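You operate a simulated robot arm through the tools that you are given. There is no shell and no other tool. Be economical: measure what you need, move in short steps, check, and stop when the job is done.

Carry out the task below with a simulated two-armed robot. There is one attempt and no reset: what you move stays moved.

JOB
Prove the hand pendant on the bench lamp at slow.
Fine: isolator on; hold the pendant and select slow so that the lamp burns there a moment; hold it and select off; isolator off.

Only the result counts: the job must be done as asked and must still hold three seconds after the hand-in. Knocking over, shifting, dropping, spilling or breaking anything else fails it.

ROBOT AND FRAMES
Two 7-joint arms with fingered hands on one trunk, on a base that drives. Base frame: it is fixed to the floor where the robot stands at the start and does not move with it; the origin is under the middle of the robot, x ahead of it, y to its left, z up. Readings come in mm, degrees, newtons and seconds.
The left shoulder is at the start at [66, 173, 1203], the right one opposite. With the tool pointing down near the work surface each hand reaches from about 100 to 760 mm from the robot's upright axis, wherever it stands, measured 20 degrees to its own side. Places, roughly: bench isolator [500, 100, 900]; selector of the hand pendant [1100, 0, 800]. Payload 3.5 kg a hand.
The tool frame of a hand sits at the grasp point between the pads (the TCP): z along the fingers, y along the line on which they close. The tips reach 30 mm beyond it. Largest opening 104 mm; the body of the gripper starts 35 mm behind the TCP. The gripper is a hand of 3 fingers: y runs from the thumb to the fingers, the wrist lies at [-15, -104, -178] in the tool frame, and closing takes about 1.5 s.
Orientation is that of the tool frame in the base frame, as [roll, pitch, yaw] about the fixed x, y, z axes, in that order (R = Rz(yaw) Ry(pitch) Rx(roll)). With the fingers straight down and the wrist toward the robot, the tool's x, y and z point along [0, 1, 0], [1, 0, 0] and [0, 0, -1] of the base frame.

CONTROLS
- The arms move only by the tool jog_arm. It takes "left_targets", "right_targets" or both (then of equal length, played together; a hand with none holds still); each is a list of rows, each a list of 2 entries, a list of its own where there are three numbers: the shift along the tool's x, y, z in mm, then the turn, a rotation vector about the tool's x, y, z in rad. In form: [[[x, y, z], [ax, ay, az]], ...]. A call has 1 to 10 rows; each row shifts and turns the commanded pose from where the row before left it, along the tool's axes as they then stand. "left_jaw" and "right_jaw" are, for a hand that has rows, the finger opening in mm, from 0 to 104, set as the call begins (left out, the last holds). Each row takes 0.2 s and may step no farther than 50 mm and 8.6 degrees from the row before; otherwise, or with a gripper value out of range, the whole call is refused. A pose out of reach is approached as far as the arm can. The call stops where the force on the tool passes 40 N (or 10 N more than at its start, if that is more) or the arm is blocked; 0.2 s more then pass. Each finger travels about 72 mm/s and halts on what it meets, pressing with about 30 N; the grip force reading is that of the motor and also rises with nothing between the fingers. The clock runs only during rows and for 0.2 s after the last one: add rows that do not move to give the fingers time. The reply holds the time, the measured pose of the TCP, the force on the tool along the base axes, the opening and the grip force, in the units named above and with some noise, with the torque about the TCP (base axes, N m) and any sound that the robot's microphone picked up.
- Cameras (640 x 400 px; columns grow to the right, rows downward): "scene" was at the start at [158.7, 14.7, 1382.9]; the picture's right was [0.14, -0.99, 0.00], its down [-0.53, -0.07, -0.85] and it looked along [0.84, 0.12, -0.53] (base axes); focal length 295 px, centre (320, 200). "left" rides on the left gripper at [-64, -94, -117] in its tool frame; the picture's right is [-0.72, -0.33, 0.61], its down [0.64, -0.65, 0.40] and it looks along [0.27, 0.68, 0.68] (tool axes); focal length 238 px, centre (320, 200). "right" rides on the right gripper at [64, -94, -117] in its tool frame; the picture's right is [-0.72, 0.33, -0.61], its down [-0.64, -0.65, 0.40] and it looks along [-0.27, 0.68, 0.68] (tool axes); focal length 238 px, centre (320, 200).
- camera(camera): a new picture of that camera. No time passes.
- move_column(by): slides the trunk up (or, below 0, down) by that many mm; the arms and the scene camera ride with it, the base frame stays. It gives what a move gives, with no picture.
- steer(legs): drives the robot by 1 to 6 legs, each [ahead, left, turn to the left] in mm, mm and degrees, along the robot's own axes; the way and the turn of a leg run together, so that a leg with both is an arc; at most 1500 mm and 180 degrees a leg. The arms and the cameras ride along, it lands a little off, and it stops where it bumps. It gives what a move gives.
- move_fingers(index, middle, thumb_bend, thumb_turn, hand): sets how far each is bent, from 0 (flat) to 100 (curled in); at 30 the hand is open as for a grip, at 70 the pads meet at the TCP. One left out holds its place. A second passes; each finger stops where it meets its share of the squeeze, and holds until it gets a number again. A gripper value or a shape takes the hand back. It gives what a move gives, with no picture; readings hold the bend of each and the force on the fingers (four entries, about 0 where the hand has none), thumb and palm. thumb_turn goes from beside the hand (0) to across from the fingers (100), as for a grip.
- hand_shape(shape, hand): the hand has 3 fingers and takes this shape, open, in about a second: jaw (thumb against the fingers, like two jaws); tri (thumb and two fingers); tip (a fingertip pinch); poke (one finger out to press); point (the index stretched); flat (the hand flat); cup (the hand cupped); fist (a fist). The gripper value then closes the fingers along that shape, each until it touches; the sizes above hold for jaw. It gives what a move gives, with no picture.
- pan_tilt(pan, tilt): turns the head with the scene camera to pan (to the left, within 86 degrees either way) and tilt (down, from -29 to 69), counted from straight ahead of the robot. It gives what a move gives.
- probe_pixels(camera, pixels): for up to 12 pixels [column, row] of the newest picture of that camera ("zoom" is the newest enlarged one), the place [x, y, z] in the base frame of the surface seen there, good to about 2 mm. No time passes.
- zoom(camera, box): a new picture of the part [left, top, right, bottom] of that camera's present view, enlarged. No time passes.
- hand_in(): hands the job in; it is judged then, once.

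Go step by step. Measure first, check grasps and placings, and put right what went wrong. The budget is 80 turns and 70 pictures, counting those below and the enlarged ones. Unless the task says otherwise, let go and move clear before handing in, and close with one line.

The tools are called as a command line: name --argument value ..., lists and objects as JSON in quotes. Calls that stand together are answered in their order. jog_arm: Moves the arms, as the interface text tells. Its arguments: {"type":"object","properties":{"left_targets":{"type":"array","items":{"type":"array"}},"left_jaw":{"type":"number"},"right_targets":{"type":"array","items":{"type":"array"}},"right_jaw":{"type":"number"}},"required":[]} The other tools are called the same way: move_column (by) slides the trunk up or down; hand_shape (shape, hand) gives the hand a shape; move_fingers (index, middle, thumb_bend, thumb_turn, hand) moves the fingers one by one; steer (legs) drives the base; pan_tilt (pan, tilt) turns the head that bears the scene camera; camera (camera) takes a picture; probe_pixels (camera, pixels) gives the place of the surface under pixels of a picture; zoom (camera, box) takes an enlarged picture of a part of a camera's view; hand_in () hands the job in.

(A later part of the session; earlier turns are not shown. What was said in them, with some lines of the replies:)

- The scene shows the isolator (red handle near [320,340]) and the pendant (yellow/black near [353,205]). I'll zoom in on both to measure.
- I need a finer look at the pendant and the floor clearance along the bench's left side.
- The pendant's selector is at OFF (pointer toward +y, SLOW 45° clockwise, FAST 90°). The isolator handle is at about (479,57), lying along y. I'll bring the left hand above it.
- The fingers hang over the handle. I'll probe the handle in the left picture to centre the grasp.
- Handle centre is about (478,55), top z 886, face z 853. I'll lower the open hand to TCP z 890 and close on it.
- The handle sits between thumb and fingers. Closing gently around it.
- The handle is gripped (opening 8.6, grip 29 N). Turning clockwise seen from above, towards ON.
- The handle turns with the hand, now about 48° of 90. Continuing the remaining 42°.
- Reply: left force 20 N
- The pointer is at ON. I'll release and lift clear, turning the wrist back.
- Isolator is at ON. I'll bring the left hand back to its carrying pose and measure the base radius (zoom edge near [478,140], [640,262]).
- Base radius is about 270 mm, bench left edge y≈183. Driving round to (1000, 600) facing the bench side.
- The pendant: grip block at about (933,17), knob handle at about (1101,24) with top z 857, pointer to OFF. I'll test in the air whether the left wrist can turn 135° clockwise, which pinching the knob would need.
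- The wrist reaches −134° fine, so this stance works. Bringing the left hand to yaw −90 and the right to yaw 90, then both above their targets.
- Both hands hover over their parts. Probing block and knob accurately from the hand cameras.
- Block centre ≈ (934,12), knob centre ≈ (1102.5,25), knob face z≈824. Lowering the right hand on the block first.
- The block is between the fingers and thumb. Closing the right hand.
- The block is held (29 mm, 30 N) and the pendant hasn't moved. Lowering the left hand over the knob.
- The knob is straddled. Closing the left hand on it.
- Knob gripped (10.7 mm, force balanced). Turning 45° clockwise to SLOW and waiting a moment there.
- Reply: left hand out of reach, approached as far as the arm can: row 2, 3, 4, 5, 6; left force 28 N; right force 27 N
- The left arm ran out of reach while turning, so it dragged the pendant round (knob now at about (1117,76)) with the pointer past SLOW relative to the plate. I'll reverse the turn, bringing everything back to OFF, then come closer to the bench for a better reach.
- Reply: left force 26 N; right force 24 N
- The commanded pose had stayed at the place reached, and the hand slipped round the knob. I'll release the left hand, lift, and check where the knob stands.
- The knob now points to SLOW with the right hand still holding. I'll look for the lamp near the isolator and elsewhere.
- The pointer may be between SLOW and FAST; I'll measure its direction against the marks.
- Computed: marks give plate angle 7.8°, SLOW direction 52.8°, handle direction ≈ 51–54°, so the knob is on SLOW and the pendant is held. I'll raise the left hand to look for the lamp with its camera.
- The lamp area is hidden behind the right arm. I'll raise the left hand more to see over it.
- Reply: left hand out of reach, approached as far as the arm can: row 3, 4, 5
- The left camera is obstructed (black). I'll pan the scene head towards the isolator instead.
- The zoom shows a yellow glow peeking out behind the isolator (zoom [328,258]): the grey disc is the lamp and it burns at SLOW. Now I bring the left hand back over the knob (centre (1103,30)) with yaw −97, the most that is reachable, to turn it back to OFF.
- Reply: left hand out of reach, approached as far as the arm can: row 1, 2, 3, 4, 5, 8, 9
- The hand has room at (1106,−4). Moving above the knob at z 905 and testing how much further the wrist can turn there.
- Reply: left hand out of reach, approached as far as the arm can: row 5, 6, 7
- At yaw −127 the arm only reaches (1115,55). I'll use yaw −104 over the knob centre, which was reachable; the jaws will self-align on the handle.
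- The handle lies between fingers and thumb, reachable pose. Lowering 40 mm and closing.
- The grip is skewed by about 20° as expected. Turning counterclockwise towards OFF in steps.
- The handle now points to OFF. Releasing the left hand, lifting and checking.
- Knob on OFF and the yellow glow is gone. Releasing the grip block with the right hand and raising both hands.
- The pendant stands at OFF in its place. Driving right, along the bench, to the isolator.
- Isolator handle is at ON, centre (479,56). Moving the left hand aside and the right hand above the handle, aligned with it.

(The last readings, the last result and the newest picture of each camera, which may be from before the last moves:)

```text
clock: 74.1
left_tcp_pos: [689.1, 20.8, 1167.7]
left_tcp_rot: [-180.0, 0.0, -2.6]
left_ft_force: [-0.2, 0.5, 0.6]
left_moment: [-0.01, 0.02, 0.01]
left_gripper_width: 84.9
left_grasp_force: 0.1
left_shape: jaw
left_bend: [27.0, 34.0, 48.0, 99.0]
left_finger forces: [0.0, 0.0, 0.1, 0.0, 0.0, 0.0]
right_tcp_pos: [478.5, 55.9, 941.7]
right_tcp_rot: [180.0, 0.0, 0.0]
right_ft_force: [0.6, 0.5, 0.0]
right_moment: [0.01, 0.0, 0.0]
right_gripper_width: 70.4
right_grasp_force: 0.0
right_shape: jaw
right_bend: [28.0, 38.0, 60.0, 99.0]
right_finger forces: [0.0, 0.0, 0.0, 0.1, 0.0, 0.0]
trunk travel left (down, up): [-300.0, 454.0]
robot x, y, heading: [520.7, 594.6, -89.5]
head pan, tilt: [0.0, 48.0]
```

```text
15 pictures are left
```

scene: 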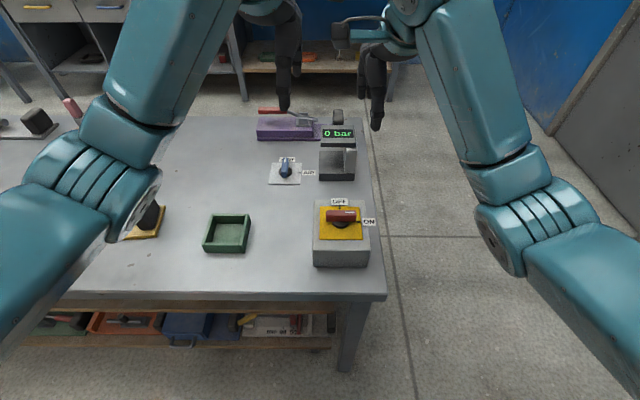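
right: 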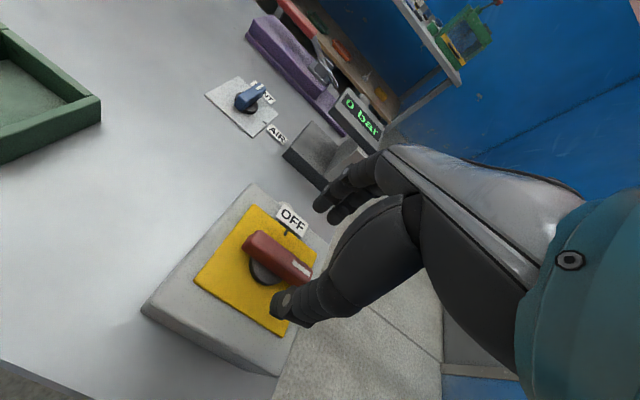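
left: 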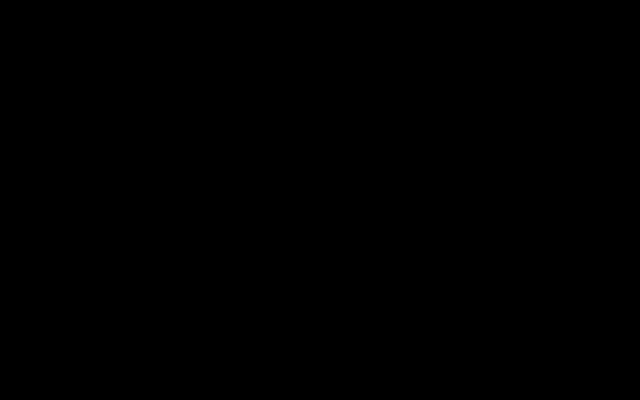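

Well centred over the red handle. Lowering and closing.

jog_arm --right_targets '[[[0, 0, 25], [0, 0, 0]], [[0, 0, 23], [0, 0, 0]], [[0, 0, 0], [0, 0, 0]]]'

jog_arm --right_targets '[[[0, 0, 0], [0, 0, 0]], [[0, 0, 0], [0, 0, 0]], [[0, 0, 0], [0, 0, 0]], [[0, 0, 0], [0, 0, 0]], [[0, 0, 0], [0, 0, 0]], [[0, 0, 0], [0, 0, 0]], [[0, 0, 0], [0, 0, 0]]]' --right_jaw 5

zoom --camera "right" --box '[180, 140, 420, 340]'

```text
clock: 74.9
left_tcp_pos: [689.5, 21.4, 1165.8]
left_tcp_rot: [179.9, 0.0, -2.5]
left_ft_force: [-0.9, 0.5, -0.3]
left_moment: [0.02, 0.02, 0.03]
left_gripper_width: 84.9
left_grasp_force: 0.1
left_shape: jaw
left_bend: [27.0, 34.0, 48.0, 99.0]
left_finger forces: [0.0, 0.1, 0.1, 0.1, 0.1, 0.0]
right_tcp_pos: [477.6, 55.5, 892.9]
right_tcp_rot: [180.0, 0.0, 0.0]
right_ft_force: [-0.2, -0.1, -0.4]
right_moment: [0.04, 0.01, -0.03]
right_gripper_width: 70.5
right_grasp_force: 0.1
right_shape: jaw
right_bend: [28.0, 38.0, 60.0, 99.0]
right_finger forces: [0.1, 0.0, 0.1, 0.0, 0.0, 0.0]
trunk travel left (down, up): [-300.0, 454.0]
robot x, y, heading: [519.5, 593.8, -89.4]
head pan, tilt: [0.0, 48.0]
```

```text
clock: 76.5
left_tcp_pos: [688.5, 20.0, 1166.7]
left_tcp_rot: [-179.9, 0.0, -2.6]
left_ft_force: [-0.8, -0.6, 0.0]
left_moment: [0.0, 0.02, 0.01]
left_gripper_width: 84.7
left_grasp_force: 0.0
left_shape: jaw
left_bend: [27.0, 34.0, 48.0, 99.0]
left_finger forces: [0.0, 0.0, 0.0, 0.0, 0.0, 0.0]
right_tcp_pos: [478.5, 55.8, 892.6]
right_tcp_rot: [-180.0, 0.0, -0.1]
right_ft_force: [0.2, -4.5, 1.8]
right_moment: [-0.14, 0.01, 0.02]
right_gripper_width: 8.6
right_grasp_force: 29.8
right_shape: jaw
right_bend: [71.0, 64.0, 73.0, 100.0]
right_finger forces: [19.7, 10.8, 0.0, 0.1, 26.7, 0.0]
trunk travel left (down, up): [-300.0, 454.0]
robot x, y, heading: [518.1, 593.5, -89.3]
head pan, tilt: [0.0, 48.0]
```

```text
2.00 times, centred on (300, 240) of right
```

zoom: 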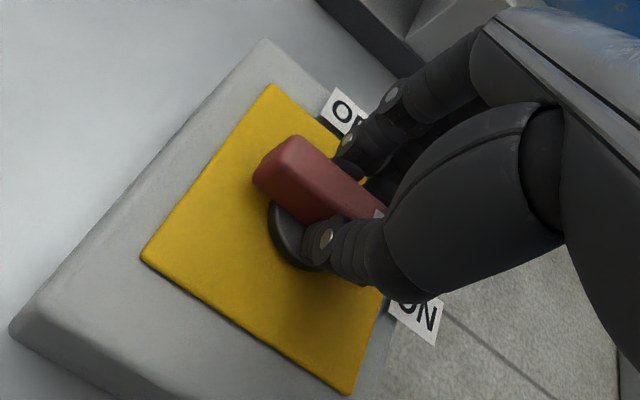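

Gripped (8.6 mm, 30 N). Turning counterclockwise to OFF, first half.

jog_arm --right_targets '[[[0, 0, 0], [0, 0, -0.14]], [[0, 0, 0], [0, 0, -0.14]], [[0, 0, 0], [0, 0, -0.14]], [[0, 0, 0], [0, 0, -0.14]], [[0, 0, 0], [0, 0, -0.14]]]'

```text
clock: 77.7
left_tcp_pos: [688.6, 20.3, 1166.3]
left_tcp_rot: [-179.9, 0.0, -2.6]
left_ft_force: [-0.3, 0.0, -0.7]
left_moment: [0.01, 0.02, 0.01]
left_gripper_width: 84.6
left_grasp_force: 0.0
left_shape: jaw
left_bend: [27.0, 34.0, 48.0, 99.0]
left_finger forces: [0.0, 0.0, 0.0, 0.1, 0.0, 0.0]
right_tcp_pos: [477.3, 54.9, 892.5]
right_tcp_rot: [-180.0, 0.0, 40.2]
right_ft_force: [-4.1, -9.4, 0.7]
right_moment: [-0.25, 0.0, -0.07]
right_gripper_width: 8.5
right_grasp_force: 29.8
right_shape: jaw
right_bend: [71.0, 65.0, 73.0, 100.0]
right_finger forces: [23.0, 11.7, 0.0, 0.0, 28.6, 0.0]
trunk travel left (down, up): [-300.0, 454.0]
robot x, y, heading: [518.6, 596.4, -89.4]
head pan, tilt: [0.0, 48.0]
```

No reach trouble at 40°. Turning the remaining 50°.

jog_arm --right_targets '[[[0, 0, 0], [0, 0, -0.14]], [[0, 0, 0], [0, 0, -0.14]], [[0, 0, 0], [0, 0, -0.14]], [[0, 0, 0], [0, 0, -0.14]], [[0, 0, 0], [0, 0, -0.14]], [[0, 0, 0], [0, 0, -0.14]], [[0, 0, 0], [0, 0, -0.05]], [[0, 0, 0], [0, 0, 0]]]'

zoom --camera "right" --box '[180, 140, 420, 340]'

```text
clock: 79.5
left_tcp_pos: [690.7, 20.4, 1166.6]
left_tcp_rot: [-179.9, 0.0, -2.6]
left_ft_force: [-0.1, 0.4, -0.7]
left_moment: [0.02, -0.01, 0.0]
left_gripper_width: 84.7
left_grasp_force: 0.0
left_shape: jaw
left_bend: [27.0, 34.0, 48.0, 99.0]
left_finger forces: [0.1, 0.1, 0.1, 0.0, 0.0, 0.0]
right_tcp_pos: [479.1, 54.5, 894.4]
right_tcp_rot: [180.0, 0.0, 91.1]
right_ft_force: [4.7, -13.9, 0.1]
right_moment: [-0.32, -0.16, -0.2]
right_gripper_width: 8.3
right_grasp_force: 29.9
right_shape: jaw
right_bend: [71.0, 64.0, 73.0, 100.0]
right_finger forces: [23.2, 10.8, 0.0, 0.0, 29.9, 0.1]
trunk travel left (down, up): [-300.0, 454.0]
robot x, y, heading: [520.6, 593.8, -89.3]
head pan, tilt: [0.0, 48.0]
```

```text
2.00 times, centred on (300, 240) of right
```

zoom: 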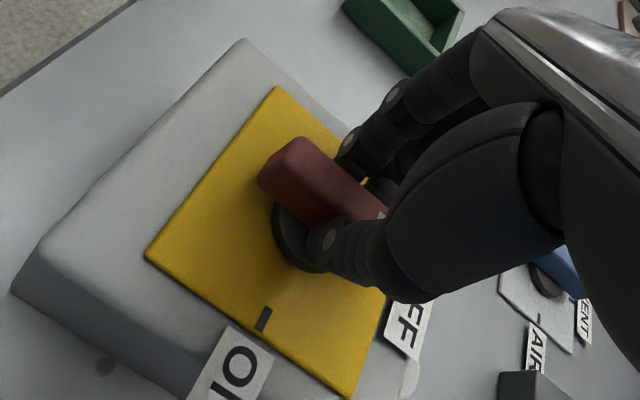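

The handle points to OFF. Releasing, lifting clear and checking.

jog_arm --right_targets '[[[0, 0, 0], [0, 0, 0]], [[0, 0, 0], [0, 0, 0]], [[0, 0, 0], [0, 0, 0]], [[0, 0, 0], [0, 0, 0]], [[0, 0, 0], [0, 0, 0]], [[0, 0, -20], [0, 0, 0]], [[0, 0, -40], [0, 0, 0]], [[0, 0, -50], [0, 0, 0]], [[0, 0, -50], [0, 0, 0]], [[0, 0, -50], [0, 0, 0]]]' --right_jaw 70

camera --camera "right"

zoom --camera "scene" --box '[280, 180, 400, 280]'

camera --camera "scene"

```text
clock: 81.7
left_tcp_pos: [689.8, 20.1, 1167.2]
left_tcp_rot: [-180.0, 0.0, -2.8]
left_ft_force: [0.0, 0.1, 0.4]
left_moment: [-0.01, 0.03, -0.03]
left_gripper_width: 85.0
left_grasp_force: 0.1
left_shape: jaw
left_bend: [27.0, 34.0, 48.0, 99.0]
left_finger forces: [0.0, 0.0, 0.0, 0.1, 0.1, 0.0]
right_tcp_pos: [478.7, 57.5, 1102.7]
right_tcp_rot: [179.8, 0.0, 91.1]
right_ft_force: [0.3, 0.0, -0.5]
right_moment: [-0.01, -0.04, 0.02]
right_gripper_width: 69.6
right_grasp_force: 0.1
right_shape: jaw
right_bend: [28.0, 38.0, 60.0, 100.0]
right_finger forces: [0.1, 0.0, 0.0, 0.1, 0.1, 0.1]
trunk travel left (down, up): [-300.0, 454.0]
robot x, y, heading: [516.4, 595.9, -89.4]
head pan, tilt: [0.0, 48.0]
```

```text
12 pictures are left
```

right: 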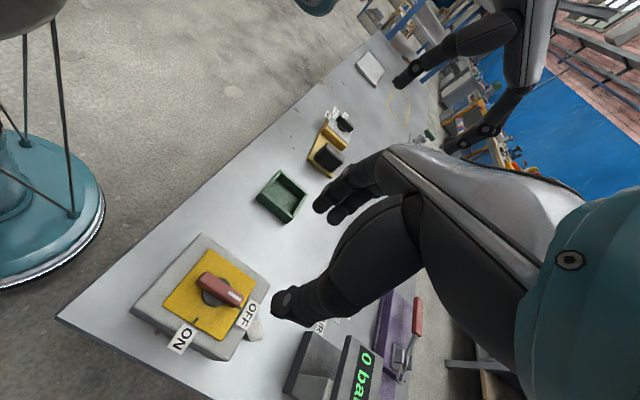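

```text
4.00 times, centred on (340, 230) of scene
```

zoom: 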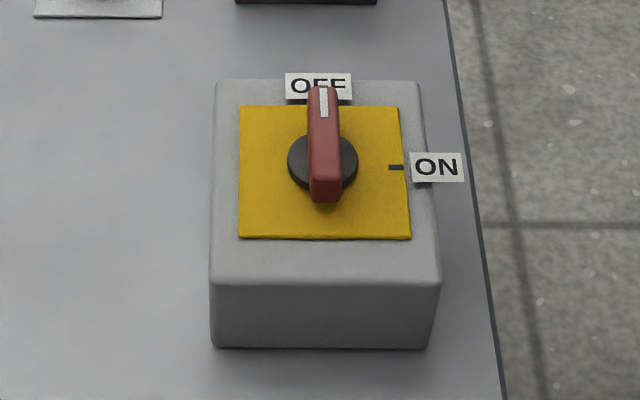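

```text
10 pictures are left
```

scene: 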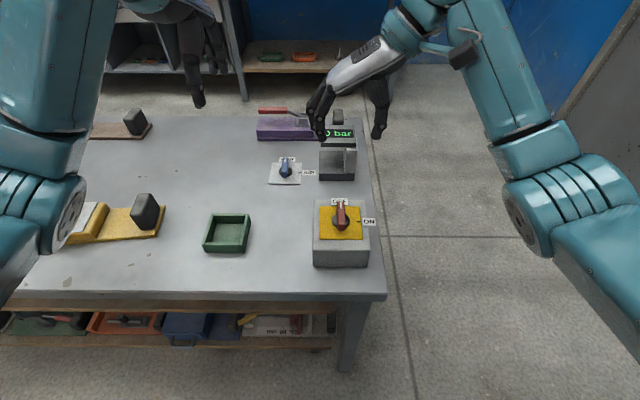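

The isolator is at OFF (zoom [323,105]), the pendant is at OFF, the lamp is dark and both hands are clear. I'm handing in.

hand_in

```text
The job is handed in.
```

The pendant is proved at slow: I switched the isolator on, held the pendant at SLOW with the lamp burning, held it and returned it to OFF, then switched the isolator off. On the first turn to SLOW the left arm ran out of reach. It swung the knob end of the pendant about 50 mm until I let go, and the pointer briefly went past SLOW without reaching FAST. The pendant then sprang back to within about 5 mm of where it started.
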